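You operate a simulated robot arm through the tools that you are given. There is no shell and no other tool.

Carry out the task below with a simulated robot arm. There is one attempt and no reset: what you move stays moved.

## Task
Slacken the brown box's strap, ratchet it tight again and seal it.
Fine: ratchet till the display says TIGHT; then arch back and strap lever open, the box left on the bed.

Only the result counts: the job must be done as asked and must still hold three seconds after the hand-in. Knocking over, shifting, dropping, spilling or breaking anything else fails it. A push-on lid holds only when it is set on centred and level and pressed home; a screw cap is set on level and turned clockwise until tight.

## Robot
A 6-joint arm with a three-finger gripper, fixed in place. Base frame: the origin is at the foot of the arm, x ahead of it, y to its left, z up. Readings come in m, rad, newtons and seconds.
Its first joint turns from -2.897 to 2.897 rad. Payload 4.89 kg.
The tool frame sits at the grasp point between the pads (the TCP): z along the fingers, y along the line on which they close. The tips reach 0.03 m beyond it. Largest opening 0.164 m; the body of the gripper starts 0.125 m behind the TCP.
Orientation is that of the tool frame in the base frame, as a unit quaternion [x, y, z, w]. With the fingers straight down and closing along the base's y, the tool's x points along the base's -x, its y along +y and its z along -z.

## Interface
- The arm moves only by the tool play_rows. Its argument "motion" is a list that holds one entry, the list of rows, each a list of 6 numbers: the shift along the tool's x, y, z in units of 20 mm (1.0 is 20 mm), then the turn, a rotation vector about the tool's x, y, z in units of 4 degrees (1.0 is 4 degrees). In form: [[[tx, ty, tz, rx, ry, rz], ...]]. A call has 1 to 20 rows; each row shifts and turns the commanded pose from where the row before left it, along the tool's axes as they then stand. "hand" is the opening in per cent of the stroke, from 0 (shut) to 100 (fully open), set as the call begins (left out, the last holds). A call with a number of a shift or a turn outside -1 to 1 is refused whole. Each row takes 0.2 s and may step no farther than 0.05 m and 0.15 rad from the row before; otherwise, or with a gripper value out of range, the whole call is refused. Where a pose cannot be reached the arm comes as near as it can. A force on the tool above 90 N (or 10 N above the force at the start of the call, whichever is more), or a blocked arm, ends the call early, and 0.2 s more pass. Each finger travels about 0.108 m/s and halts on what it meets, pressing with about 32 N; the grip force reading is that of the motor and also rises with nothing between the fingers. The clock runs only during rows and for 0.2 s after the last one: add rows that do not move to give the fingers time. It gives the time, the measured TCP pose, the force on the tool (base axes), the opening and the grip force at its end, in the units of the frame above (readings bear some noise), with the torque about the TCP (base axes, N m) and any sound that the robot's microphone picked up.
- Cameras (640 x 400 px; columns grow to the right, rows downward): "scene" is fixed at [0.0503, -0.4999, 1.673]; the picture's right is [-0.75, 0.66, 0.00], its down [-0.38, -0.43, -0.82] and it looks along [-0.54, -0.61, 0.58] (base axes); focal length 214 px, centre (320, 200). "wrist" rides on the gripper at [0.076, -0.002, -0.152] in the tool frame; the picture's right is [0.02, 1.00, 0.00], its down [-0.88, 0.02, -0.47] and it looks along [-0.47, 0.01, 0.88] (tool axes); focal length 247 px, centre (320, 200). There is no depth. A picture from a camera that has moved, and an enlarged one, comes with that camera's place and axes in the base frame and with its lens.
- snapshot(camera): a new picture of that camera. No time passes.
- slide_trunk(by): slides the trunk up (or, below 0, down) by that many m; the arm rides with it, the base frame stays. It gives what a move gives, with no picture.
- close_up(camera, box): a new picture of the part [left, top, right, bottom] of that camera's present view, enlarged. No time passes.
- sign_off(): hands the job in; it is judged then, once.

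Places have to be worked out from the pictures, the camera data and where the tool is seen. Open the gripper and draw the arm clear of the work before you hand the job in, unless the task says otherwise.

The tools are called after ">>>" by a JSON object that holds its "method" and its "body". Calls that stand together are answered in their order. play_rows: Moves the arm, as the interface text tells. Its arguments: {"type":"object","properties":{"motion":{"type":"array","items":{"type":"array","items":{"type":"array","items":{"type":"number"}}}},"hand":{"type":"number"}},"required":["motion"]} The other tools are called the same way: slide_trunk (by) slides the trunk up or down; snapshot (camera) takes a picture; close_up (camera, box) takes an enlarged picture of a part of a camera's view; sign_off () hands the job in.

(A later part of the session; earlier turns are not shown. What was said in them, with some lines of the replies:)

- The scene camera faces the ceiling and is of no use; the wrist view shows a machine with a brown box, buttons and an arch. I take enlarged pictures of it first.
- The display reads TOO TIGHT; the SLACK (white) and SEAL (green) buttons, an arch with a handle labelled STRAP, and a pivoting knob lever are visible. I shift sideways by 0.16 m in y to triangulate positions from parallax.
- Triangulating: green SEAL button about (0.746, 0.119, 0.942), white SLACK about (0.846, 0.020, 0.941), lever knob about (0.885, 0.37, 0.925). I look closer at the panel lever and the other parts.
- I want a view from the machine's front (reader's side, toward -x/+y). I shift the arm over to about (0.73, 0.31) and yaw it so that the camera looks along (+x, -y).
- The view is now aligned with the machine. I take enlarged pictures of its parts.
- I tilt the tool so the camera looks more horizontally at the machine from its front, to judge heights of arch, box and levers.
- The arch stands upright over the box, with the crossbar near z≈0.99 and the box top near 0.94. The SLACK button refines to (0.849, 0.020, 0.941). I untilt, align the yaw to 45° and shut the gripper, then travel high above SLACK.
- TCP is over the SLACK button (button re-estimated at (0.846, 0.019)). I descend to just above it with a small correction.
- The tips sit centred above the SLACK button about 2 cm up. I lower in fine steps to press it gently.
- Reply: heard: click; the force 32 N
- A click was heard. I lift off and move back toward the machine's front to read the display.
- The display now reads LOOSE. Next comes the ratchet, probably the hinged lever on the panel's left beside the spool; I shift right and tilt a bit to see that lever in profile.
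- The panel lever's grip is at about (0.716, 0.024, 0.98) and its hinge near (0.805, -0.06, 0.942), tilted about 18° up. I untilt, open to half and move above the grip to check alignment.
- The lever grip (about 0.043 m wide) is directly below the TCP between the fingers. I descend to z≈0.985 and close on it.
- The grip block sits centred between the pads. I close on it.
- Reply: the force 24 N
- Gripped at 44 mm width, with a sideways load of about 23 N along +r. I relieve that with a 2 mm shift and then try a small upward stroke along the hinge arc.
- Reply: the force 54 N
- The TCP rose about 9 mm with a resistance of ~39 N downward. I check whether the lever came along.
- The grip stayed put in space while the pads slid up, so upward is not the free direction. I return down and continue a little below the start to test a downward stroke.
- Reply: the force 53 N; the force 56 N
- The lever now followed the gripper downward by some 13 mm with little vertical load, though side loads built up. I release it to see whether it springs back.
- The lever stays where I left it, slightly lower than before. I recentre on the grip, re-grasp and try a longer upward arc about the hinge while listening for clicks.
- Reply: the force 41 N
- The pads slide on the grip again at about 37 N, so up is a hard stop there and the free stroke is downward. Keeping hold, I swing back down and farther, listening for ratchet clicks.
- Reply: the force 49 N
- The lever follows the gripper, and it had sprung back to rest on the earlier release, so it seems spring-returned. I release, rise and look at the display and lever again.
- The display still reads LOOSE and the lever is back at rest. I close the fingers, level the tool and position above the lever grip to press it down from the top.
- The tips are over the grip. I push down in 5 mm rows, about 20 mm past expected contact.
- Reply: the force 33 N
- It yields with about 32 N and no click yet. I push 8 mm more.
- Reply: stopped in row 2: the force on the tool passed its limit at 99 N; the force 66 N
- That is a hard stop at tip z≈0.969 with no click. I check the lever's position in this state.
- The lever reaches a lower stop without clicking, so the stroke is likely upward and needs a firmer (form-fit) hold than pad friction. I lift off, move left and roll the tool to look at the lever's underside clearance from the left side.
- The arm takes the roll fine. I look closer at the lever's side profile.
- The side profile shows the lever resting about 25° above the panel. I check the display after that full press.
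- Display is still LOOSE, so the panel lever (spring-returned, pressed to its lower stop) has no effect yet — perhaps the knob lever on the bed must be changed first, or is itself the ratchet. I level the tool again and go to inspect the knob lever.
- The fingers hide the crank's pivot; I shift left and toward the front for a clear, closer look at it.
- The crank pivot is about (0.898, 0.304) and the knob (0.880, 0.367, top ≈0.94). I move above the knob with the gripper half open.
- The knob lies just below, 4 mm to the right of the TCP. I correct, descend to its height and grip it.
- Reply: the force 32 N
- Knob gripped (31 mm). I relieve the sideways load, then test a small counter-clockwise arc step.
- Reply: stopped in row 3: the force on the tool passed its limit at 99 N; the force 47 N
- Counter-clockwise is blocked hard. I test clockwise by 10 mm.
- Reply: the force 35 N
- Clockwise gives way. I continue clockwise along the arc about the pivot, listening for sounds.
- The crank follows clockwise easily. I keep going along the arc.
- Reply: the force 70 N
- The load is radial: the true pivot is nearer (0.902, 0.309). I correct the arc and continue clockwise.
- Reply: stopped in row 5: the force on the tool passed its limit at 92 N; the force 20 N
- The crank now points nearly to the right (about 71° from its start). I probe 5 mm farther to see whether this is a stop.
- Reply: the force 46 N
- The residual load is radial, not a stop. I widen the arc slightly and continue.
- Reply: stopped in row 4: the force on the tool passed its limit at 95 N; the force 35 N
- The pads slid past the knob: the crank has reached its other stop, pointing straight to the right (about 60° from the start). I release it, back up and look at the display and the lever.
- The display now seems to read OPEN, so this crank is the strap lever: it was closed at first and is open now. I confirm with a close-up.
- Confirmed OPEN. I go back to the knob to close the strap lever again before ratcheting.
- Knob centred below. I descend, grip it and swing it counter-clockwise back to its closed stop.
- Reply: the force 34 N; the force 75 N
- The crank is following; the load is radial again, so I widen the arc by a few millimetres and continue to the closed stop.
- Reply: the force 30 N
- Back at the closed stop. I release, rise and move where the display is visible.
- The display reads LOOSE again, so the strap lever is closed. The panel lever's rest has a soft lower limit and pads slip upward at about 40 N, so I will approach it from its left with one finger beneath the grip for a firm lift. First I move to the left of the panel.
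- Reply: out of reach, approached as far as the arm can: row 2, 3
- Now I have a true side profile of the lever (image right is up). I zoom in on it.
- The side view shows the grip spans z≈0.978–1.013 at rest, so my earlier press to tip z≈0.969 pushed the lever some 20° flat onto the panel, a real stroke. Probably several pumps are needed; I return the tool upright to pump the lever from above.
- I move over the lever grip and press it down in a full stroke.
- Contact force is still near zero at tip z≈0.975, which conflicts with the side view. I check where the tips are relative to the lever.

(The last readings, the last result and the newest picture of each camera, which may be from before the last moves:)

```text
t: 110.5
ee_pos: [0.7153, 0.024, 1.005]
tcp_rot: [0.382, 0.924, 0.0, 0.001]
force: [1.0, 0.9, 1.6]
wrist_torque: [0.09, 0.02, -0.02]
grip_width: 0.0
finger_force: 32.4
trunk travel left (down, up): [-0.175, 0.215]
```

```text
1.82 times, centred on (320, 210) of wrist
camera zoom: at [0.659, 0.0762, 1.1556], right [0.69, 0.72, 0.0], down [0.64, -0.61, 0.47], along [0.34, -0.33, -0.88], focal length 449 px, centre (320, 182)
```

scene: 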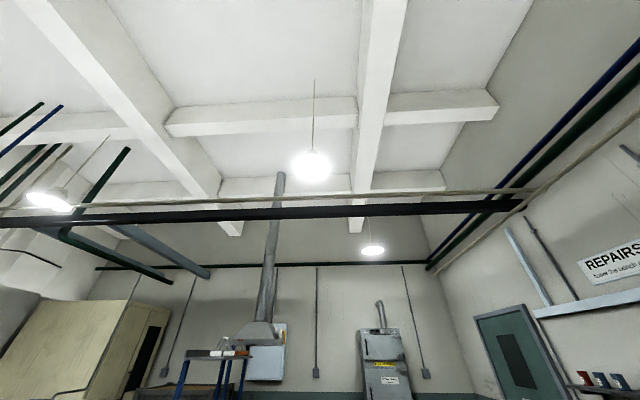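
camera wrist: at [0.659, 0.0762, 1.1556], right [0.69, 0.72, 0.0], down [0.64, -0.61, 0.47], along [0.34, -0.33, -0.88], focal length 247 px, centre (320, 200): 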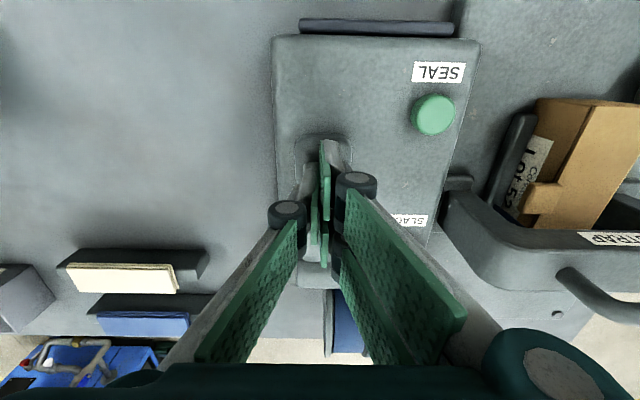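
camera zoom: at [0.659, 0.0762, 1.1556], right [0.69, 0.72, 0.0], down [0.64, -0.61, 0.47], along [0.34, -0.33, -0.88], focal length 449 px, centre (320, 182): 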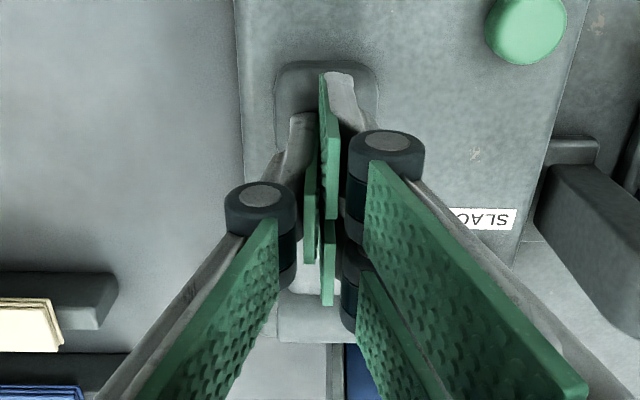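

The lever evidently sinks with only ~2 N (weak return spring), so it is now nearly flat under the tips. I finish this stroke gently and then release to see it return.

>>> {"method": "play_rows", "body": {"motion": [[[0, 0, 0.15, 0, 0, 0], [0, 0, 0.15, 0, 0, 0], [0, 0, 0, 0, 0, 0]]]}}

>>> {"method": "play_rows", "body": {"motion": [[[0, 0, -1, 0, 0, 0], [0, 0, -1, 0, 0, 0], [0, 0, -1, 0, 0, 0], [0, 0, -1, 0, 0, 0], [0, 0, 0, 0, 0, 0]]]}}

>>> {"method": "snapshot", "body": {"camera": "wrist"}}

```text
t: 111.3
ee_pos: [0.7154, 0.024, 0.9993]
tcp_rot: [0.382, 0.924, 0.001, 0.002]
force: [19.7, 4.5, 50.2]
wrist_torque: [-0.03, -0.74, 0.04]
grip_width: 0.006
finger_force: 45.4
trunk travel left (down, up): [-0.175, 0.215]
```

```text
t: 112.5
ee_pos: [0.7148, 0.0245, 1.08]
tcp_rot: [0.381, 0.924, 0.001, 0.002]
force: [0.3, -0.2, 0.0]
wrist_torque: [-0.01, -0.03, -0.04]
grip_width: 0.0
finger_force: 44.9
trunk travel left (down, up): [-0.175, 0.215]
```

```text
taken
camera wrist: at [0.6583, 0.0772, 1.2293], right [0.69, 0.72, 0.0], down [0.64, -0.61, 0.47], along [0.34, -0.33, -0.88], focal length 247 px, centre (320, 200)
```

wrist: 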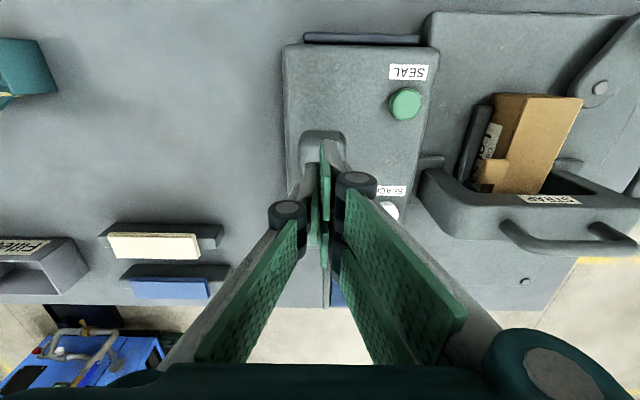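

The lever does drop about 30 mm under light force and returns by itself. I pump it twice fully and check for sounds.

>>> {"method": "play_rows", "body": {"motion": [[[0, 0, 1, 0, 0, 0], [0, 0, 1, 0, 0, 0], [0, 0, 1, 0, 0, 0], [0, 0, 0.98, 0, 0, 0], [0, 0, 0, 0, 0, 0], [0, 0, -1, 0, 0, 0], [0, 0, -1, 0, 0, 0], [0, 0, -1, 0, 0, 0], [0, 0, -0.98, 0, 0, 0], [0, 0, 0, 0, 0, 0], [0, 0, 1, 0, 0, 0], [0, 0, 1, 0, 0, 0], [0, 0, 1, 0, 0, 0], [0, 0, 0.98, 0, 0, 0], [0, 0, 0, 0, 0, 0], [0, 0, -1, 0, 0, 0], [0, 0, -1, 0, 0, 0], [0, 0, -1, 0, 0, 0], [0, 0, -0.98, 0, 0, 0], [0, 0, 0, 0, 0, 0]]]}}

>>> {"method": "play_rows", "body": {"motion": [[[1, 0, 0, 0, -1, 0], [1, 0, 0, 0, -1, 0], [1, 0, 0, 0, -1, 0], [1, 0, 0, 0, -1, 0], [1, 0, 0, 0, 0, 0], [1, 0, 0, 0, 0, 0], [0, 0, 0, 0, 0, 0]]]}}

>>> {"method": "snapshot", "body": {"camera": "wrist"}}

```text
t: 116.7
ee_pos: [0.7158, 0.0256, 1.078]
tcp_rot: [0.382, 0.924, 0.0, 0.001]
force: [0.7, -0.5, -0.1]
wrist_torque: [0.01, 0.01, 0.0]
grip_width: 0.0
finger_force: 44.8
trunk travel left (down, up): [-0.175, 0.215]
```

```text
t: 118.3
ee_pos: [0.63, 0.1072, 1.0578]
tcp_rot: [0.379, 0.915, -0.053, 0.13]
force: [0.0, 0.2, -0.3]
wrist_torque: [-0.04, -0.02, 0.0]
grip_width: 0.0
finger_force: 44.8
trunk travel left (down, up): [-0.175, 0.215]
```

```text
taken
camera wrist: at [0.5457, 0.1869, 1.1826], right [0.69, 0.72, 0.0], down [0.52, -0.49, 0.7], along [0.5, -0.49, -0.72], focal length 247 px, centre (320, 200)
```

wrist: 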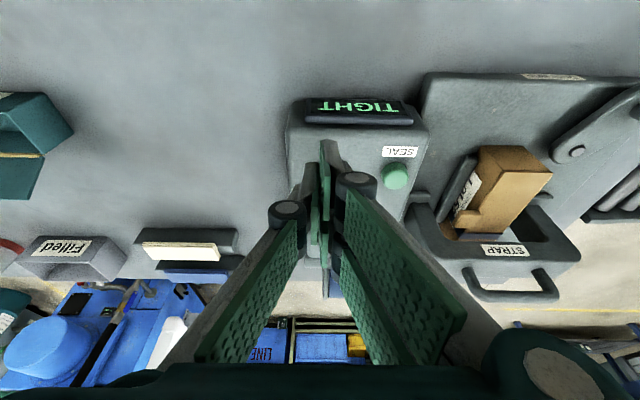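

The display now shows TIGHT. I verify with a close-up before sealing.

>>> {"method": "close_up", "body": {"camera": "wrist", "box": [280, 90, 430, 170]}}

>>> {"method": "close_up", "body": {"camera": "wrist", "box": [400, 120, 600, 310]}}

```text
4.27 times, centred on (355, 130) of wrist
camera zoom: at [0.5457, 0.1869, 1.1826], right [0.69, 0.72, 0.0], down [0.52, -0.49, 0.7], along [0.5, -0.49, -0.72], focal length 1054 px, centre (171, 499)
```

zoom: 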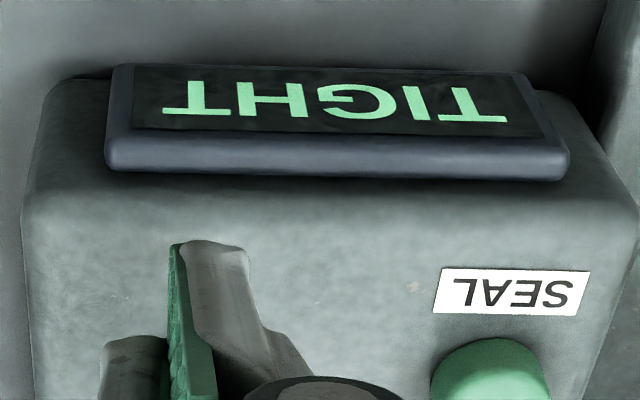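

```text
2.11 times, centred on (500, 215) of wrist
camera zoom: at [0.5457, 0.1869, 1.1826], right [0.69, 0.72, 0.0], down [0.52, -0.49, 0.7], along [0.5, -0.49, -0.72], focal length 520 px, centre (-59, 168)
```

zoom: 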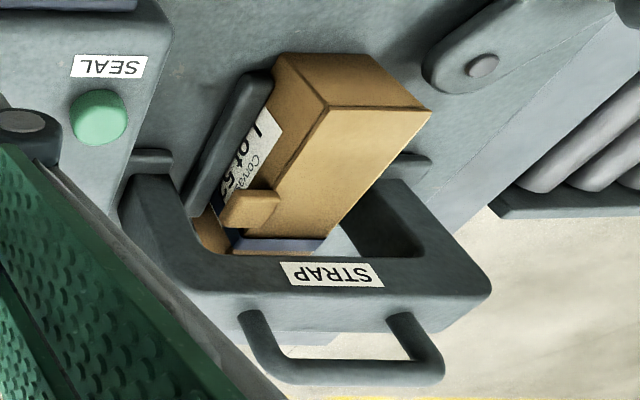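

TIGHT it is. I now move the closed, upright fingers over the green SEAL button at (0.749, 0.120).

>>> {"method": "play_rows", "body": {"motion": [[[0, 0, -0.5, 0, 1, 0], [0, 0, -0.5, 0, 1, 0], [0, 0, -0.5, 0, 1, 0], [0, 0, 0, 0, 1, 0], [-0.752, 0.932, 0, 0, 0, 0], [-0.752, 0.932, 0, 0, 0, 0], [-0.752, 0.932, 0, 0, 0, 0], [-0.752, 0.932, 0, 0, 0, 0], [-0.752, 0.932, 0, 0, 0, 0], [0, 0, 0, 0, 0, 0]]]}}

>>> {"method": "snapshot", "body": {"camera": "wrist"}}

```text
t: 120.5
ee_pos: [0.7451, 0.1238, 1.0881]
tcp_rot: [0.383, 0.924, 0.0, 0.001]
force: [0.0, -0.2, -0.4]
wrist_torque: [0.0, 0.05, -0.03]
grip_width: 0.0
finger_force: 44.7
trunk travel left (down, up): [-0.175, 0.215]
```

```text
taken
camera wrist: at [0.6896, 0.1758, 1.2403], right [0.69, 0.72, 0.0], down [0.64, -0.61, 0.47], along [0.34, -0.33, -0.88], focal length 247 px, centre (320, 200)
```

wrist: 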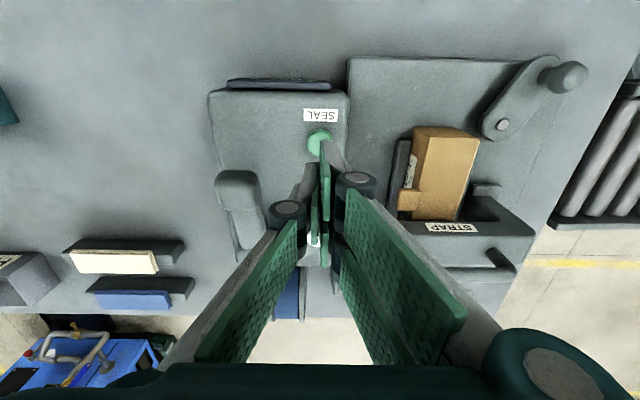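

Button re-estimated at (0.748, 0.119); I correct 5 mm, descend and press SEAL gently.

>>> {"method": "play_rows", "body": {"motion": [[[-0.25, -0.07, 1, 0, 0, 0], [0, 0, 1, 0, 0, 0], [0, 0, 1, 0, 0, 0], [0, 0, 1, 0, 0, 0], [0, 0, 1, 0, 0, 0], [0, 0, 0, 0, 0, 0]]]}}

>>> {"method": "play_rows", "body": {"motion": [[[0, 0, 0.25, 0, 0, 0], [0, 0, 0.25, 0, 0, 0], [0, 0, 0.2, 0, 0, 0], [0, 0, 0.15, 0, 0, 0], [0, 0, 0.1, 0, 0, 0]]]}}

```text
t: 121.9
ee_pos: [0.7459, 0.1195, 0.989]
tcp_rot: [0.382, 0.924, 0.001, 0.002]
force: [0.0, 0.4, -0.1]
wrist_torque: [0.0, 0.05, 0.0]
grip_width: 0.0001
finger_force: 45.2
trunk travel left (down, up): [-0.175, 0.215]
```

```text
t: 123.1
ee_pos: [0.7478, 0.1202, 0.9681]
tcp_rot: [0.381, 0.924, 0.001, 0.001]
force: [9.1, -2.1, 28.0]
wrist_torque: [-0.05, -0.28, 0.03]
grip_width: 0.006
finger_force: 45.4
trunk travel left (down, up): [-0.175, 0.215]
heard: click
```

A click was heard from SEAL. I lift off and back away to read the display.

>>> {"method": "play_rows", "body": {"motion": [[[0, 0, -0.5, 0, 0, 0], [0, 0, -1, 0, 0, 0], [0, 0, -1, 0, 0, 0], [0, 0, -1, 0, 0, 0], [0, 0, -1, 0, 0, 0], [0, 0, -1, 0, 0, 0], [1, 0, 0, 0, -1, 0], [1, 0, 0, 0, -1, 0], [1, 0, 0, 0, -1, 0], [1, 0, 0, 0, -1, 0], [1, 0, 0, 0, 0, 0], [0, 0, 0, 0, 0, 0]]]}}

>>> {"method": "snapshot", "body": {"camera": "wrist"}}

```text
t: 125.7
ee_pos: [0.6759, 0.1902, 1.0638]
tcp_rot: [0.378, 0.915, -0.053, 0.13]
force: [0.0, 0.4, 0.2]
wrist_torque: [-0.03, -0.01, 0.0]
grip_width: 0.0
finger_force: 45.4
trunk travel left (down, up): [-0.175, 0.215]
```

```text
taken
camera wrist: at [0.5927, 0.27, 1.1878], right [0.69, 0.72, 0.0], down [0.52, -0.49, 0.7], along [0.5, -0.49, -0.72], focal length 247 px, centre (320, 200)
```

wrist: 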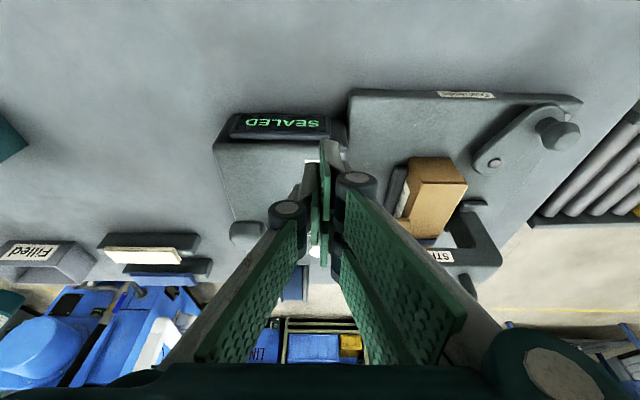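

The display reads SEALED. Now the arch must go back and the strap lever be opened; first I take an oblique view of the arch from the left to understand its hinge.

>>> {"method": "play_rows", "body": {"motion": [[[0, 0, 0, 0, 1, 0], [0, 0, 0, 0, 1, 0], [0, 0, 0, 0, 1, 0], [0, 0, 0, 0, 1, 0], [-0.9, -0.5, -0.75, 0, 0, 0], [-0.9, -0.5, -0.75, 0, 0, 0], [-0.9, -0.5, -0.75, 0, 0, 0], [-0.9, -0.5, -0.75, 0, 0, 0], [-0.9, -0.5, -0.75, 0, 0, 0], [-0.9, -0.5, -0.75, 0, 0, 0], [0, 0, 0, 0, 0, 0]]]}}

>>> {"method": "play_rows", "body": {"motion": [[[0, 0, 0, -1, 0, 0], [0, 0, 0, -1, 0, 0], [0, 0, 0, -1, 0, 0], [0, 0, 0, -1, 0, 0], [0, 0, 0, -1, 0, 0], [0, 0, 0, -1, 0, 0], [0, 0, 0, -1, 0, 0], [0, 0, 0, -1, 0, 0], [0, 0, 0, -1, 0, 0], [0, 0, 0, -1, 0, 0], [0, 0, 0, -1, 0, 0], [0, 0, 0, -1, 0, 0], [0, 0, 0, -1, 0, 0], [0, 0, 0, 0, 0, 0]]]}}

>>> {"method": "snapshot", "body": {"camera": "wrist"}}

```text
t: 128.1
ee_pos: [0.7106, 0.0723, 1.1545]
tcp_rot: [0.381, 0.924, 0.001, 0.001]
force: [0.8, -0.4, -0.3]
wrist_torque: [0.0, 0.0, -0.01]
grip_width: 0.0001
finger_force: 45.1
trunk travel left (down, up): [-0.175, 0.215]
```

```text
t: 131.1
ee_pos: [0.7113, 0.0712, 1.1547]
tcp_rot: [0.342, 0.831, 0.405, 0.168]
force: [0.4, 0.1, -0.3]
wrist_torque: [-0.02, 0.01, 0.0]
grip_width: 0.0
finger_force: 45.0
trunk travel left (down, up): [-0.175, 0.215]
```

```text
taken
camera wrist: at [0.5717, 0.0394, 1.2457], right [0.42, 0.45, 0.79], down [0.37, -0.88, 0.31], along [0.83, 0.16, -0.53], focal length 247 px, centre (320, 200)
```

wrist: 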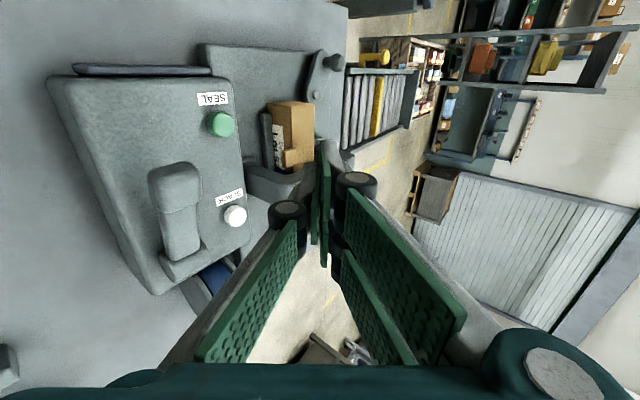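

The fingers hide the arch, so I shift the camera backward along the machine (+f) to bring it into the clear part of the view.

>>> {"method": "play_rows", "body": {"motion": [[[-1, 0, 0, 0, 0, 0], [-1, 0, 0, 0, 0, 0], [-1, 0, 0, 0, 0, 0], [-1, 0, 0, 0, 0, 0], [-1, 0, 0, 0, 0, 0], [-1, 0, 0, 0, 0, 0], [-1, 0, 0, 0, 0, 0], [0, 0, 0, 0, 0, 0]]]}}

>>> {"method": "snapshot", "body": {"camera": "wrist"}}

>>> {"method": "close_up", "body": {"camera": "wrist", "box": [220, 20, 400, 180]}}

```text
t: 132.9
ee_pos: [0.8082, -0.0276, 1.1521]
tcp_rot: [0.343, 0.831, 0.405, 0.168]
force: [-0.1, -0.5, 0.4]
wrist_torque: [0.02, 0.01, 0.01]
grip_width: 0.0002
finger_force: 45.3
trunk travel left (down, up): [-0.175, 0.215]
```

```text
taken
camera wrist: at [0.6682, -0.0607, 1.2439], right [0.42, 0.45, 0.79], down [0.37, -0.88, 0.31], along [0.83, 0.16, -0.53], focal length 247 px, centre (320, 200)
```

wrist: 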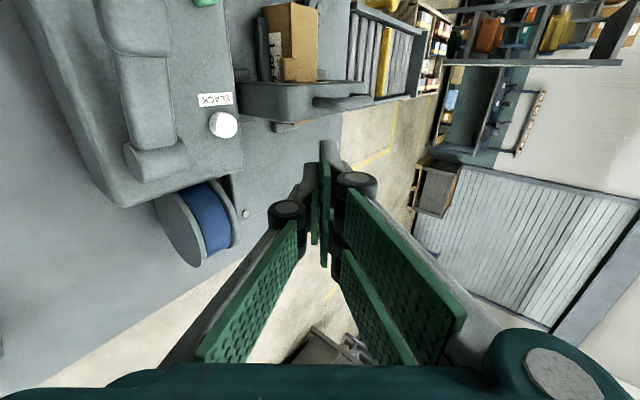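

```text
2.50 times, centred on (310, 100) of wrist
camera zoom: at [0.6682, -0.0607, 1.2439], right [0.42, 0.45, 0.79], down [0.37, -0.88, 0.31], along [0.83, 0.16, -0.53], focal length 617 px, centre (345, 450)
```

zoom: 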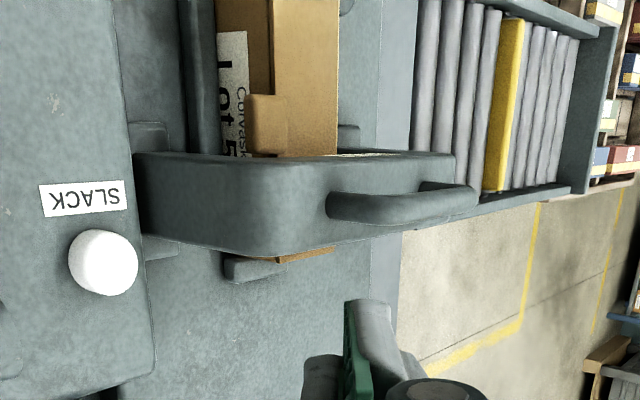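

The arch is upright with its U-handle on top (bar near (0.948, 0.156, 1.04)), hinged at its feet. I level the tool and position closed fingers just in front of the handle bar to push the arch back.

>>> {"method": "play_rows", "body": {"motion": [[[0, 0, 0, 1, 0, 0], [0, 0, 0, 1, 0, 0], [0, 0, 0, 1, 0, 0], [0, 0, 0, 1, 0, 0], [0, 0, 0, 1, 0, 0], [0, 0, 0, 1, 0, 0], [0, 0, 0, 1, 0, 0], [0, 0, 0, 1, 0, 0], [0, 0, 0, 1, 0, 0], [0, 0, 0, 1, 0, 0], [0, 0, 0, 1, 0, 0], [0, 0, 0, 1, 0, 0], [0, 0, 0, 1, 0, 0], [0, 0, 0, 0, 0, 0]]]}}

>>> {"method": "play_rows", "body": {"motion": [[[0.9, 0.95, 0, 0, 0, 0], [0.9, 0.95, 0, 0, 0, 0], [0.9, 0.95, 0, 0, 0, 0], [0.9, 0.95, 0, 0, 0, 0], [0.2, 0.95, 0, 0, 0, 0], [0, 0.95, 0, 0, 0, 0], [0, 0.95, 0, 0, 0, 0], [0, 0.95, 0, 0, 0, 0], [0, 0.95, 0, 0, 0, 0], [0, 0.95, 0, 0, 0, 0], [0, 0.95, 0, 0, 0, 0], [0, 0.95, 0, 0, 0, 0], [0, 0, 0, 0, 0, 0]]]}}

>>> {"method": "snapshot", "body": {"camera": "wrist"}}

```text
t: 135.9
ee_pos: [0.8115, -0.0261, 1.1544]
tcp_rot: [0.382, 0.924, 0.001, 0.0]
force: [0.0, 1.1, 0.4]
wrist_torque: [0.01, 0.01, 0.0]
grip_width: 0.0001
finger_force: 44.9
trunk travel left (down, up): [-0.175, 0.215]
```

```text
t: 138.7
ee_pos: [0.9193, 0.1892, 1.1529]
tcp_rot: [0.382, 0.924, 0.001, 0.0]
force: [0.5, 0.4, 0.4]
wrist_torque: [-0.03, -0.01, 0.02]
grip_width: 0.0002
finger_force: 45.2
trunk travel left (down, up): [-0.175, 0.215]
```

```text
taken
camera wrist: at [0.8624, 0.2417, 1.3043], right [0.69, 0.72, 0.0], down [0.64, -0.61, 0.47], along [0.34, -0.33, -0.88], focal length 247 px, centre (320, 200)
```

wrist: 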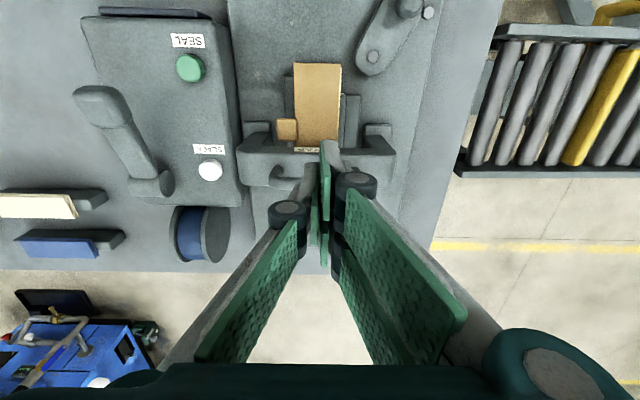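

Alignment is fine: TCP is about 3 cm in front of the handle bar and centred. I descend to tip z≈1.015 and then push backward carefully.

>>> {"method": "play_rows", "body": {"motion": [[[0, 0, 1, 0, 0, 0], [0, 0, 1, 0, 0, 0], [0, 0, 1, 0, 0, 0], [0, 0, 1, 0, 0, 0], [0, 0, 0.7, 0, 0, 0], [0, 0, 0.7, 0, 0, 0], [0, 0, 0, 0, 0, 0]]]}}

>>> {"method": "snapshot", "body": {"camera": "wrist"}}

```text
t: 140.3
ee_pos: [0.9192, 0.1888, 1.0442]
tcp_rot: [0.382, 0.924, 0.0, 0.001]
force: [-0.1, -0.5, -0.1]
wrist_torque: [0.0, -0.02, 0.01]
grip_width: 0.0003
finger_force: 44.9
trunk travel left (down, up): [-0.175, 0.215]
```

```text
taken
camera wrist: at [0.8628, 0.2407, 1.1963], right [0.69, 0.72, 0.0], down [0.64, -0.61, 0.47], along [0.34, -0.33, -0.88], focal length 247 px, centre (320, 200)
```

wrist: 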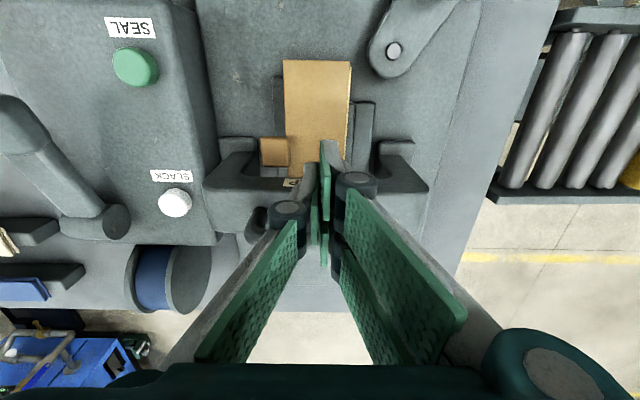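

Now I push backward (+f) in small steps and watch the forces.

>>> {"method": "play_rows", "body": {"motion": [[[-0.5, 0, 0, 0, 0, 0], [-0.5, 0, 0, 0, 0, 0], [-0.5, 0, 0, 0, 0, 0], [-0.5, 0, 0, 0, 0, 0]]]}}

>>> {"method": "play_rows", "body": {"motion": [[[-0.5, 0, 0, 0, 0, 0], [-0.5, 0, 0, 0, 0, 0]]]}}

>>> {"method": "snapshot", "body": {"camera": "wrist"}}

```text
t: 141.3
ee_pos: [0.9469, 0.1596, 1.0476]
tcp_rot: [0.382, 0.924, 0.001, 0.001]
force: [-0.1, 0.0, 0.1]
wrist_torque: [0.0, -0.01, -0.02]
grip_width: 0.0003
finger_force: 45.0
trunk travel left (down, up): [-0.175, 0.215]
```

```text
t: 141.9
ee_pos: [0.9615, 0.1453, 1.0476]
tcp_rot: [0.382, 0.924, 0.0, 0.001]
force: [-0.6, 0.3, 0.1]
wrist_torque: [-0.03, -0.02, 0.0]
grip_width: 0.0
finger_force: 45.4
trunk travel left (down, up): [-0.175, 0.215]
```

```text
taken
camera wrist: at [0.9052, 0.1987, 1.1989], right [0.69, 0.72, 0.0], down [0.64, -0.61, 0.47], along [0.34, -0.33, -0.88], focal length 247 px, centre (320, 200)
```

wrist: 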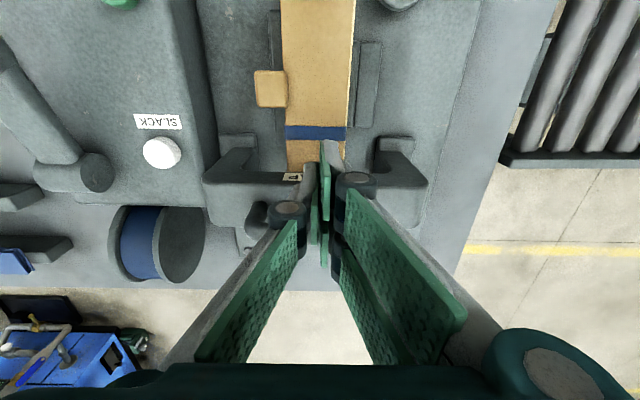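

The arch swings back almost without force; the blue strap on the box is now visible. I keep pushing back and slightly down along its arc.

>>> {"method": "play_rows", "body": {"motion": [[[-0.7, 0, 0.2, 0, 0, 0], [-0.7, 0, 0.3, 0, 0, 0], [-0.7, 0, 0.4, 0, 0, 0], [-0.7, 0, 0.5, 0, 0, 0], [0, 0, 0, 0, 0, 0]]]}}

>>> {"method": "snapshot", "body": {"camera": "wrist"}}

```text
t: 142.9
ee_pos: [0.9965, 0.1091, 1.0294]
tcp_rot: [0.382, 0.924, 0.001, 0.003]
force: [-6.0, -4.5, 59.9]
wrist_torque: [-1.07, -1.02, -0.51]
grip_width: 0.0
finger_force: 45.2
trunk travel left (down, up): [-0.175, 0.215]
stopped in row 4: the force on the tool passed its limit at 110 N (the readings are from after the stop); the commanded pose is now the measured one
```

```text
taken
camera wrist: at [0.9391, 0.1619, 1.1812], right [0.69, 0.72, 0.0], down [0.63, -0.61, 0.48], along [0.35, -0.33, -0.88], focal length 247 px, centre (320, 200)
```

wrist: 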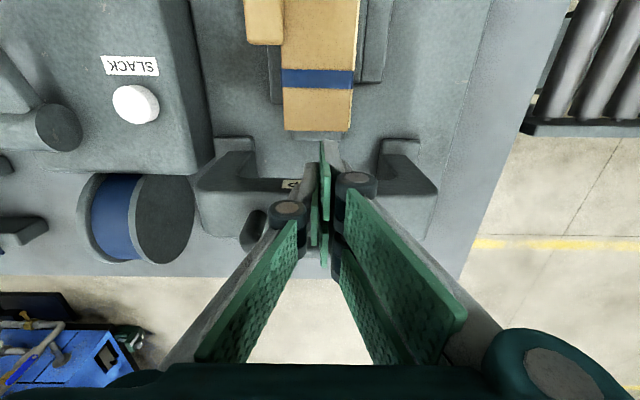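

The arch actually slides back as a whole (brackets included), and my tip had pressed on its top when I lowered. I raise 18 mm and continue pushing straight back.

>>> {"method": "play_rows", "body": {"motion": [[[0, 0, -0.5, 0, 0, 0], [0, 0, -0.4, 0, 0, 0], [-0.4, 0, 0, 0, 0, 0], [-0.4, 0, 0, 0, 0, 0], [0, 0, 0, 0, 0, 0]]]}}

>>> {"method": "snapshot", "body": {"camera": "wrist"}}

```text
t: 144.1
ee_pos: [1.012, 0.0982, 1.0411]
tcp_rot: [0.381, 0.925, 0.001, 0.001]
force: [-0.3, 0.5, 0.8]
wrist_torque: [-0.02, 0.01, 0.0]
grip_width: 0.0
finger_force: 45.1
trunk travel left (down, up): [-0.175, 0.215]
```

```text
taken
camera wrist: at [0.9547, 0.1503, 1.1928], right [0.69, 0.72, 0.0], down [0.64, -0.61, 0.48], along [0.35, -0.33, -0.88], focal length 247 px, centre (320, 200)
```

wrist: 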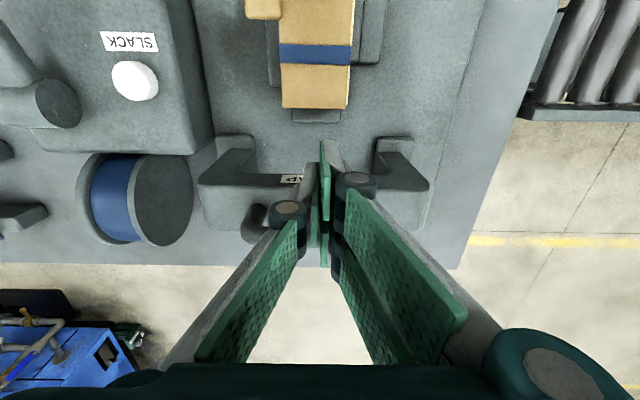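

It keeps sliding freely. I push farther back until it meets its stop.

>>> {"method": "play_rows", "body": {"motion": [[[-0.4, 0, 0, 0, 0, 0], [-0.4, 0, 0, 0, 0, 0], [-0.4, 0, 0, 0, 0, 0], [0, 0, 0, 0, 0, 0]]]}}

>>> {"method": "snapshot", "body": {"camera": "wrist"}}

```text
t: 145.1
ee_pos: [1.0285, 0.081, 1.0424]
tcp_rot: [0.381, 0.924, 0.001, 0.001]
force: [0.2, 0.2, 0.2]
wrist_torque: [0.02, 0.01, -0.01]
grip_width: 0.0001
finger_force: 45.6
trunk travel left (down, up): [-0.175, 0.215]
```

```text
taken
camera wrist: at [0.9713, 0.1331, 1.1936], right [0.69, 0.72, 0.0], down [0.64, -0.61, 0.48], along [0.35, -0.33, -0.88], focal length 247 px, centre (320, 200)
```

wrist: 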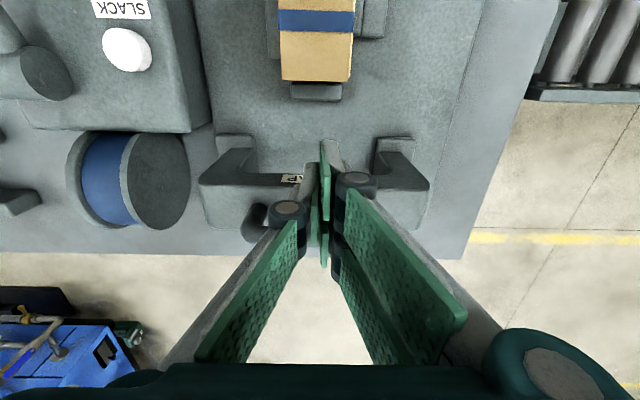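

Still sliding; I push on in further steps, watching for the stop or the arm's reach limit.

>>> {"method": "play_rows", "body": {"motion": [[[-0.4, 0, 0, 0, 0, 0], [-0.4, 0, 0, 0, 0, 0], [-0.4, 0, 0, 0, 0, 0], [0, 0, 0, 0, 0, 0]]]}}

>>> {"method": "snapshot", "body": {"camera": "wrist"}}

```text
t: 145.9
ee_pos: [1.0381, 0.0744, 1.0424]
tcp_rot: [0.379, 0.925, 0.001, -0.003]
force: [-22.9, 14.5, 1.2]
wrist_torque: [-0.24, -0.19, -0.17]
grip_width: 0.0
finger_force: 45.0
trunk travel left (down, up): [-0.175, 0.215]
stopped in row 4: the force on the tool passed its limit at 96 N (the readings are from after the stop); the commanded pose is now the measured one
```

```text
taken
camera wrist: at [0.9821, 0.124, 1.195], right [0.69, 0.73, 0.0], down [0.64, -0.61, 0.47], along [0.34, -0.32, -0.88], focal length 247 px, centre (320, 200)
```

wrist: 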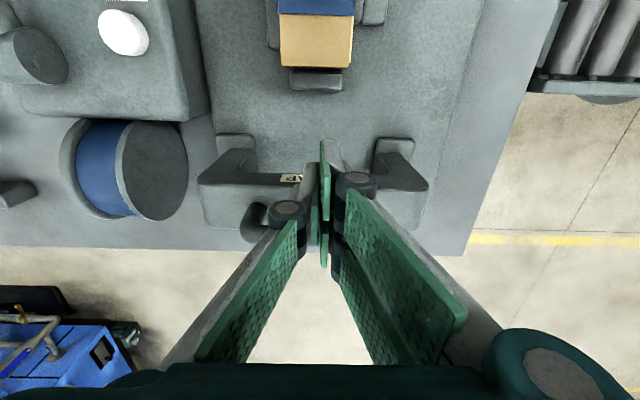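

The arch has reached its back stop (96 N). I withdraw upward and travel to the strap lever's knob at about (0.885, 0.371).

>>> {"method": "play_rows", "body": {"motion": [[[0.2, 0, -0.3, 0, 0, 0], [0, 0, -1, 0, 0, 0], [0, 0, -1, 0, 0, 0], [0, 0, -1, 0, 0, 0], [0, 0, -1, 0, 0, 0], [0, 0, 0, 0, 0, 0]]]}}

>>> {"method": "play_rows", "body": {"motion": [[[0.98, 0.319, 0, 0, 0, 0], [0.98, 0.319, 0, 0, 0, 0], [0.98, 0.319, 0, 0, 0, 0], [0.98, 0.319, 0, 0, 0, 0], [0.98, 0.319, 0, 0, 0, 0], [0.98, 0.319, 0, 0, 0, 0], [0.98, 0.319, 0, 0, 0, 0], [0.98, 0.319, 0, 0, 0, 0], [0.98, 0.319, 0, 0, 0, 0], [0.98, 0.319, 0, 0, 0, 0], [0.98, 0.319, 0, 0, 0, 0], [0.98, 0.319, 0, 0, 0, 0], [0.98, 0.319, 0, 0, 0, 0], [0.98, 0.319, 0, 0, 0, 0], [0.98, 0.319, 0, 0, 0, 0], [0.98, 0.319, 0, 0, 0, 0], [0, 0, 0, 0, 0, 0]]], "hand": 50}}

>>> {"method": "snapshot", "body": {"camera": "wrist"}}

```text
t: 147.3
ee_pos: [1.0391, 0.0696, 1.1307]
tcp_rot: [0.38, 0.925, 0.001, -0.002]
force: [-0.1, 0.7, 0.3]
wrist_torque: [-0.02, -0.03, -0.04]
grip_width: 0.0
finger_force: 44.8
trunk travel left (down, up): [-0.175, 0.215]
```

```text
t: 150.9
ee_pos: [0.8871, 0.3667, 1.13]
tcp_rot: [0.38, 0.925, 0.001, -0.004]
force: [0.5, 0.4, 0.0]
wrist_torque: [-0.04, 0.02, 0.03]
grip_width: 0.0823
finger_force: 0.0
trunk travel left (down, up): [-0.175, 0.215]
```

```text
taken
camera wrist: at [0.8311, 0.4175, 1.2824], right [0.69, 0.73, 0.0], down [0.64, -0.61, 0.47], along [0.34, -0.32, -0.88], focal length 247 px, centre (320, 200)
```

wrist: 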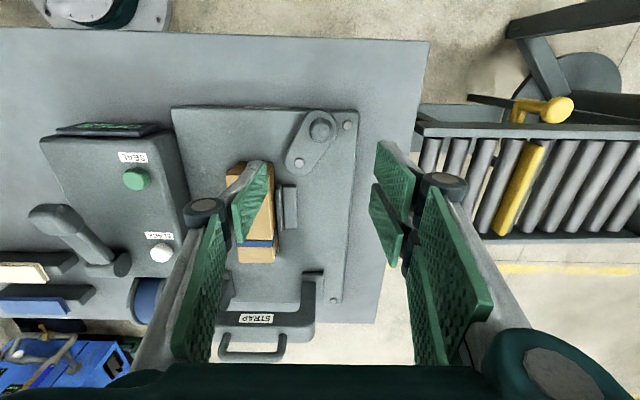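

The arch is well back and the strapped box still on the bed. The knob is at about (0.884, 0.368); I descend and grip it.

>>> {"method": "play_rows", "body": {"motion": [[[0.12, 0.05, 1, 0, 0, 0], [0, 0, 1, 0, 0, 0], [0, 0, 1, 0, 0, 0], [0, 0, 1, 0, 0, 0], [0, 0, 1, 0, 0, 0], [0, 0, 1, 0, 0, 0], [0, 0, 1, 0, 0, 0], [0, 0, 1, 0, 0, 0], [0, 0, 1, 0, 0, 0], [0, 0, 0.1, 0, 0, 0], [0, 0, 0, 0, 0, 0]]]}}

>>> {"method": "play_rows", "body": {"motion": [[[0, 0, 0, 0, 0, 0], [0, 0, 0, 0, 0, 0], [0, 0, 0, 0, 0, 0]]], "hand": 0}}

>>> {"method": "snapshot", "body": {"camera": "wrist"}}

```text
t: 153.3
ee_pos: [0.8854, 0.3694, 0.9479]
tcp_rot: [0.379, 0.925, 0.001, -0.003]
force: [0.1, -0.1, 0.1]
wrist_torque: [-0.04, 0.05, 0.03]
grip_width: 0.082
finger_force: 0.1
trunk travel left (down, up): [-0.175, 0.215]
```

```text
t: 154.2
ee_pos: [0.8847, 0.3697, 0.9483]
tcp_rot: [0.38, 0.925, 0.002, -0.002]
force: [24.5, 19.3, 9.7]
wrist_torque: [-0.09, -0.08, 0.41]
grip_width: 0.0311
finger_force: 44.9
trunk travel left (down, up): [-0.175, 0.215]
```

```text
taken
camera wrist: at [0.8295, 0.4209, 1.0999], right [0.69, 0.73, 0.0], down [0.64, -0.61, 0.47], along [0.34, -0.32, -0.88], focal length 247 px, centre (320, 200)
```

wrist: 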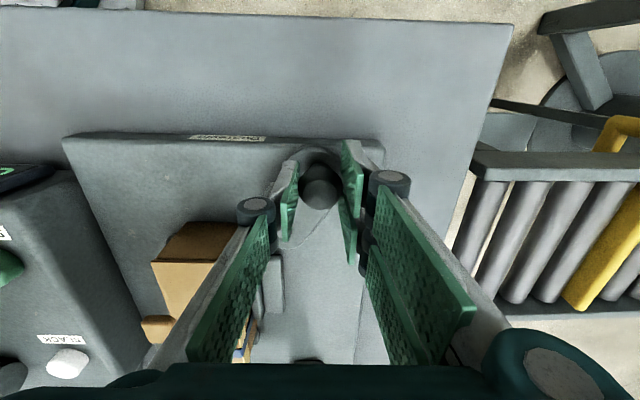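

Knob gripped. I swing the strap lever clockwise along its arc toward the open stop.

>>> {"method": "play_rows", "body": {"motion": [[[-0.155, 0.265, 0, 0, 0, 0], [-0.155, 0.265, 0, 0, 0, 0], [-0.155, 0.265, 0, 0, 0, 0], [-0.217, 0.183, 0, 0, 0, 0], [-0.217, 0.183, 0, 0, 0, 0], [-0.217, 0.183, 0, 0, 0, 0]]]}}

>>> {"method": "play_rows", "body": {"motion": [[[-0.266, 0.11, 0, 0, 0, 0], [-0.266, 0.11, 0, 0, 0, 0], [-0.266, 0.11, 0, 0, 0, 0]]]}}

>>> {"method": "play_rows", "body": {"motion": [[[-0.286, 0.035, 0, 0, 0, 0], [-0.286, 0.035, 0, 0, 0, 0], [-0.286, 0.035, 0, 0, 0, 0]]]}}

>>> {"method": "snapshot", "body": {"camera": "wrist"}}

```text
t: 155.6
ee_pos: [0.919, 0.3714, 0.9487]
tcp_rot: [0.38, 0.925, 0.001, -0.004]
force: [-10.6, -19.8, -12.8]
wrist_torque: [0.06, -0.11, -0.39]
grip_width: 0.0314
finger_force: 44.7
trunk travel left (down, up): [-0.175, 0.215]
```

```text
t: 156.3
ee_pos: [0.9333, 0.3651, 0.9484]
tcp_rot: [0.38, 0.925, 0.001, -0.004]
force: [-13.7, -3.8, -4.4]
wrist_torque: [0.37, 0.43, -0.66]
grip_width: 0.0304
finger_force: 45.1
trunk travel left (down, up): [-0.175, 0.215]
```

```text
t: 157.2
ee_pos: [0.9485, 0.3537, 0.9484]
tcp_rot: [0.379, 0.925, 0.002, -0.002]
force: [-17.4, -8.9, 0.3]
wrist_torque: [0.34, 0.26, -0.62]
grip_width: 0.0312
finger_force: 45.0
trunk travel left (down, up): [-0.175, 0.215]
```

```text
taken
camera wrist: at [0.8922, 0.4058, 1.0999], right [0.69, 0.73, 0.0], down [0.64, -0.61, 0.47], along [0.34, -0.32, -0.88], focal length 247 px, centre (320, 200)
```

wrist: 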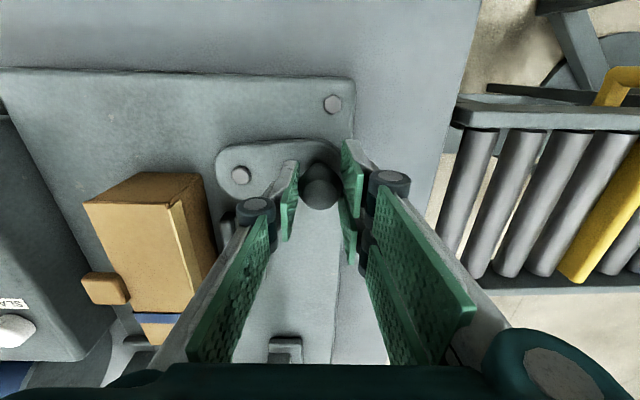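

The lever now points nearly straight right. I press a little farther to be sure that it sits at its open stop.

>>> {"method": "play_rows", "body": {"motion": [[[-0.15, -0.02, 0, 0, 0, 0], [-0.15, -0.02, 0, 0, 0, 0], [-0.15, -0.03, 0, 0, 0, 0]]]}}

>>> {"method": "snapshot", "body": {"camera": "wrist"}}

```text
t: 157.9
ee_pos: [0.9519, 0.3501, 0.9477]
tcp_rot: [0.379, 0.925, 0.001, -0.004]
force: [-45.9, 5.2, -10.4]
wrist_torque: [0.12, 0.05, -0.25]
grip_width: 0.031
finger_force: 44.9
trunk travel left (down, up): [-0.175, 0.215]
```

```text
taken
camera wrist: at [0.896, 0.4016, 1.1002], right [0.69, 0.73, 0.0], down [0.64, -0.61, 0.47], along [0.34, -0.32, -0.88], focal length 247 px, centre (320, 200)
```

wrist: 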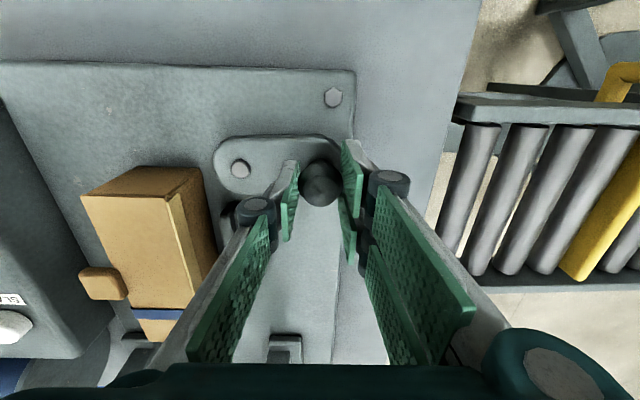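

Resistance of about 36 N shows the open stop. I release the knob, rise clear, and look at the whole machine and display.

>>> {"method": "play_rows", "body": {"motion": [[[0.1, 0, 0, 0, 0, 0], [0, 0, 0, 0, 0, 0], [0, 0, 0, 0, 0, 0], [0, 0, -1, 0, 0, 0], [0, 0, -1, 0, 0, 0], [0, 0, -1, 0, 0, 0], [0, 0, -1, 0, 0, 0], [0, 0, -1, 0, 0, 0], [0, 0, -1, 0, 0, 0], [0, 0, -1, 0, 0, 0], [0, 0, -1, 0, 0, 0], [0, 0, -1, 0, 0, 0], [0, 0, 0, 0, 0, 0]]], "hand": 50}}

>>> {"method": "play_rows", "body": {"motion": [[[1, -0.8, 0, 0, 0, 0], [1, -0.8, 0, 0, 0, 0], [1, -0.8, 0, 0, 0, 0], [1, -0.8, 0, 0, 0, 0], [1, -0.8, 0, 0, 0, 0], [1, -0.8, 0, 0, 0, 0], [1, -0.8, 0, 0, 0, 0], [1, -0.8, 0, 0, 0, 0], [1, -0.8, -1, 0, 0, 0], [1, -0.8, -1, 0, 0, 0], [0, 0, -1, 0, 0, 0], [0, 0, 0, 0, 0, 0]]]}}

>>> {"method": "snapshot", "body": {"camera": "wrist"}}

```text
t: 160.8
ee_pos: [0.9528, 0.3502, 1.1284]
tcp_rot: [0.379, 0.925, 0.001, -0.003]
force: [-0.3, 0.3, -0.2]
wrist_torque: [0.05, -0.02, -0.01]
grip_width: 0.082
finger_force: 0.0
trunk travel left (down, up): [-0.175, 0.215]
```

```text
t: 163.3
ee_pos: [0.6952, 0.3765, 1.1899]
tcp_rot: [0.38, 0.925, 0.003, -0.003]
force: [0.6, 0.1, 1.2]
wrist_torque: [0.02, -0.12, 0.0]
grip_width: 0.0819
finger_force: 0.1
trunk travel left (down, up): [-0.175, 0.215]
```

```text
taken
camera wrist: at [0.6391, 0.4264, 1.3415], right [0.69, 0.73, 0.0], down [0.64, -0.61, 0.47], along [0.34, -0.32, -0.88], focal length 247 px, centre (320, 200)
```

wrist: 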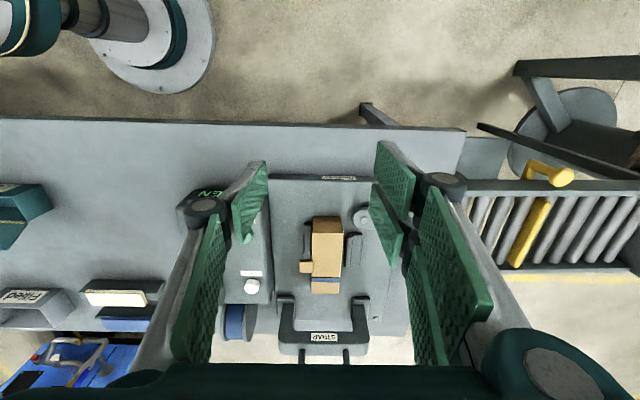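

Arch back, box in place; the display seems to read OPEN. I shift and widen the fingers for an unobstructed final check.

>>> {"method": "play_rows", "body": {"motion": [[[0.5, -0.5, -0.5, 0, 0, 0], [0.5, -0.5, -0.5, 0, 0, 0], [0.5, -0.5, -0.5, 0, 0, 0], [0.5, -0.5, -0.5, 0, 0, 0], [0, 0, 0, 0, 0, 0]]], "hand": 100}}

>>> {"method": "snapshot", "body": {"camera": "wrist"}}

>>> {"method": "close_up", "body": {"camera": "wrist", "box": [210, 170, 430, 350]}}

>>> {"method": "close_up", "body": {"camera": "wrist", "box": [200, 180, 310, 240]}}

```text
t: 164.6
ee_pos: [0.6394, 0.3758, 1.2293]
tcp_rot: [0.38, 0.925, 0.002, -0.003]
force: [-1.1, -0.1, 0.1]
wrist_torque: [0.0, -0.03, 0.02]
grip_width: 0.1642
finger_force: 0.0
trunk travel left (down, up): [-0.175, 0.215]
```

```text
taken
camera wrist: at [0.5849, 0.4265, 1.3814], right [0.69, 0.73, 0.0], down [0.64, -0.61, 0.47], along [0.34, -0.32, -0.88], focal length 247 px, centre (320, 200)
```

wrist: 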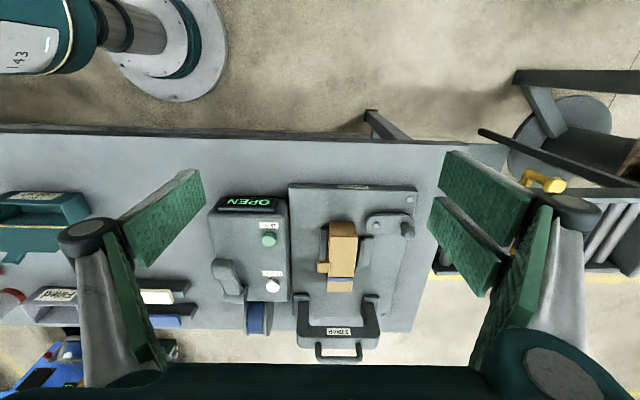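

```text
2.22 times, centred on (320, 260) of wrist
camera zoom: at [0.5849, 0.4265, 1.3814], right [0.69, 0.73, 0.0], down [0.64, -0.61, 0.47], along [0.34, -0.32, -0.88], focal length 549 px, centre (320, 67)
```

zoom: 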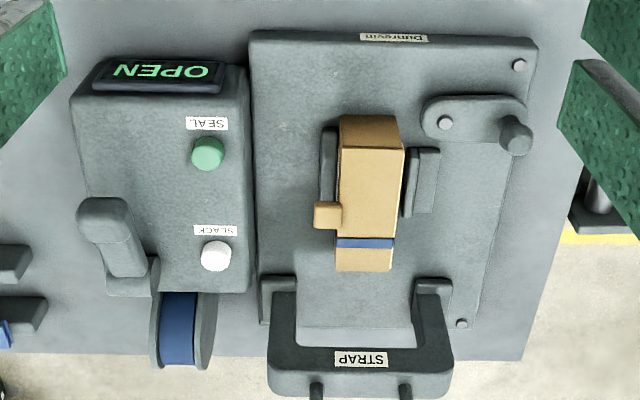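

```text
5.82 times, centred on (255, 210) of wrist
camera zoom: at [0.5849, 0.4265, 1.3814], right [0.69, 0.73, 0.0], down [0.64, -0.61, 0.47], along [0.34, -0.32, -0.88], focal length 1437 px, centre (698, 142)
```

zoom: 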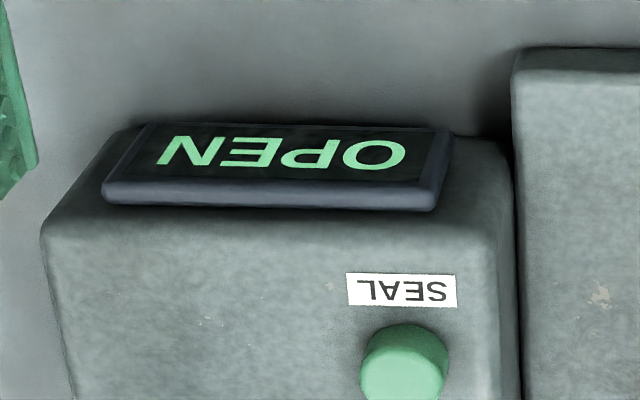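

Final state checks out: the strap was SEALED at TIGHT, the arch is back against its stop, the strap lever is open (display OPEN), the strapped box is on the bed, and the gripper is open and clear. I hand the job in.

>>> {"method": "sign_off", "body": {}}

```text
The job is handed in.
```

I slackened the brown box's strap, ratcheted it until the display read TIGHT, sealed it, and handed the job in. I don't have the verdict, only what the display and pictures showed.

- **Slacken:** One press of SLACK took the display from TOO TIGHT to LOOSE.
- **Extra move:** While finding out how the machine works, I swung the strap lever open once and closed it again. The display went back to LOOSE after that.
- **Ratchet:** I pumped the panel lever from above until the display read TIGHT.
- **Seal:** One press of SEAL gave a click, and the display read SEALED.
- **Arch:** I pushed it back until it met its stop. On the way, a fingertip pressed down on its top at about 110 N before I raised it. The pictures show no damage.
- **Strap lever:** It is at its open stop, and the display now reads OPEN.
- **Box:** It is still on the bed with the blue strap around it, and nothing else looks moved in the last pictures. The gripper is open and clear of the work.
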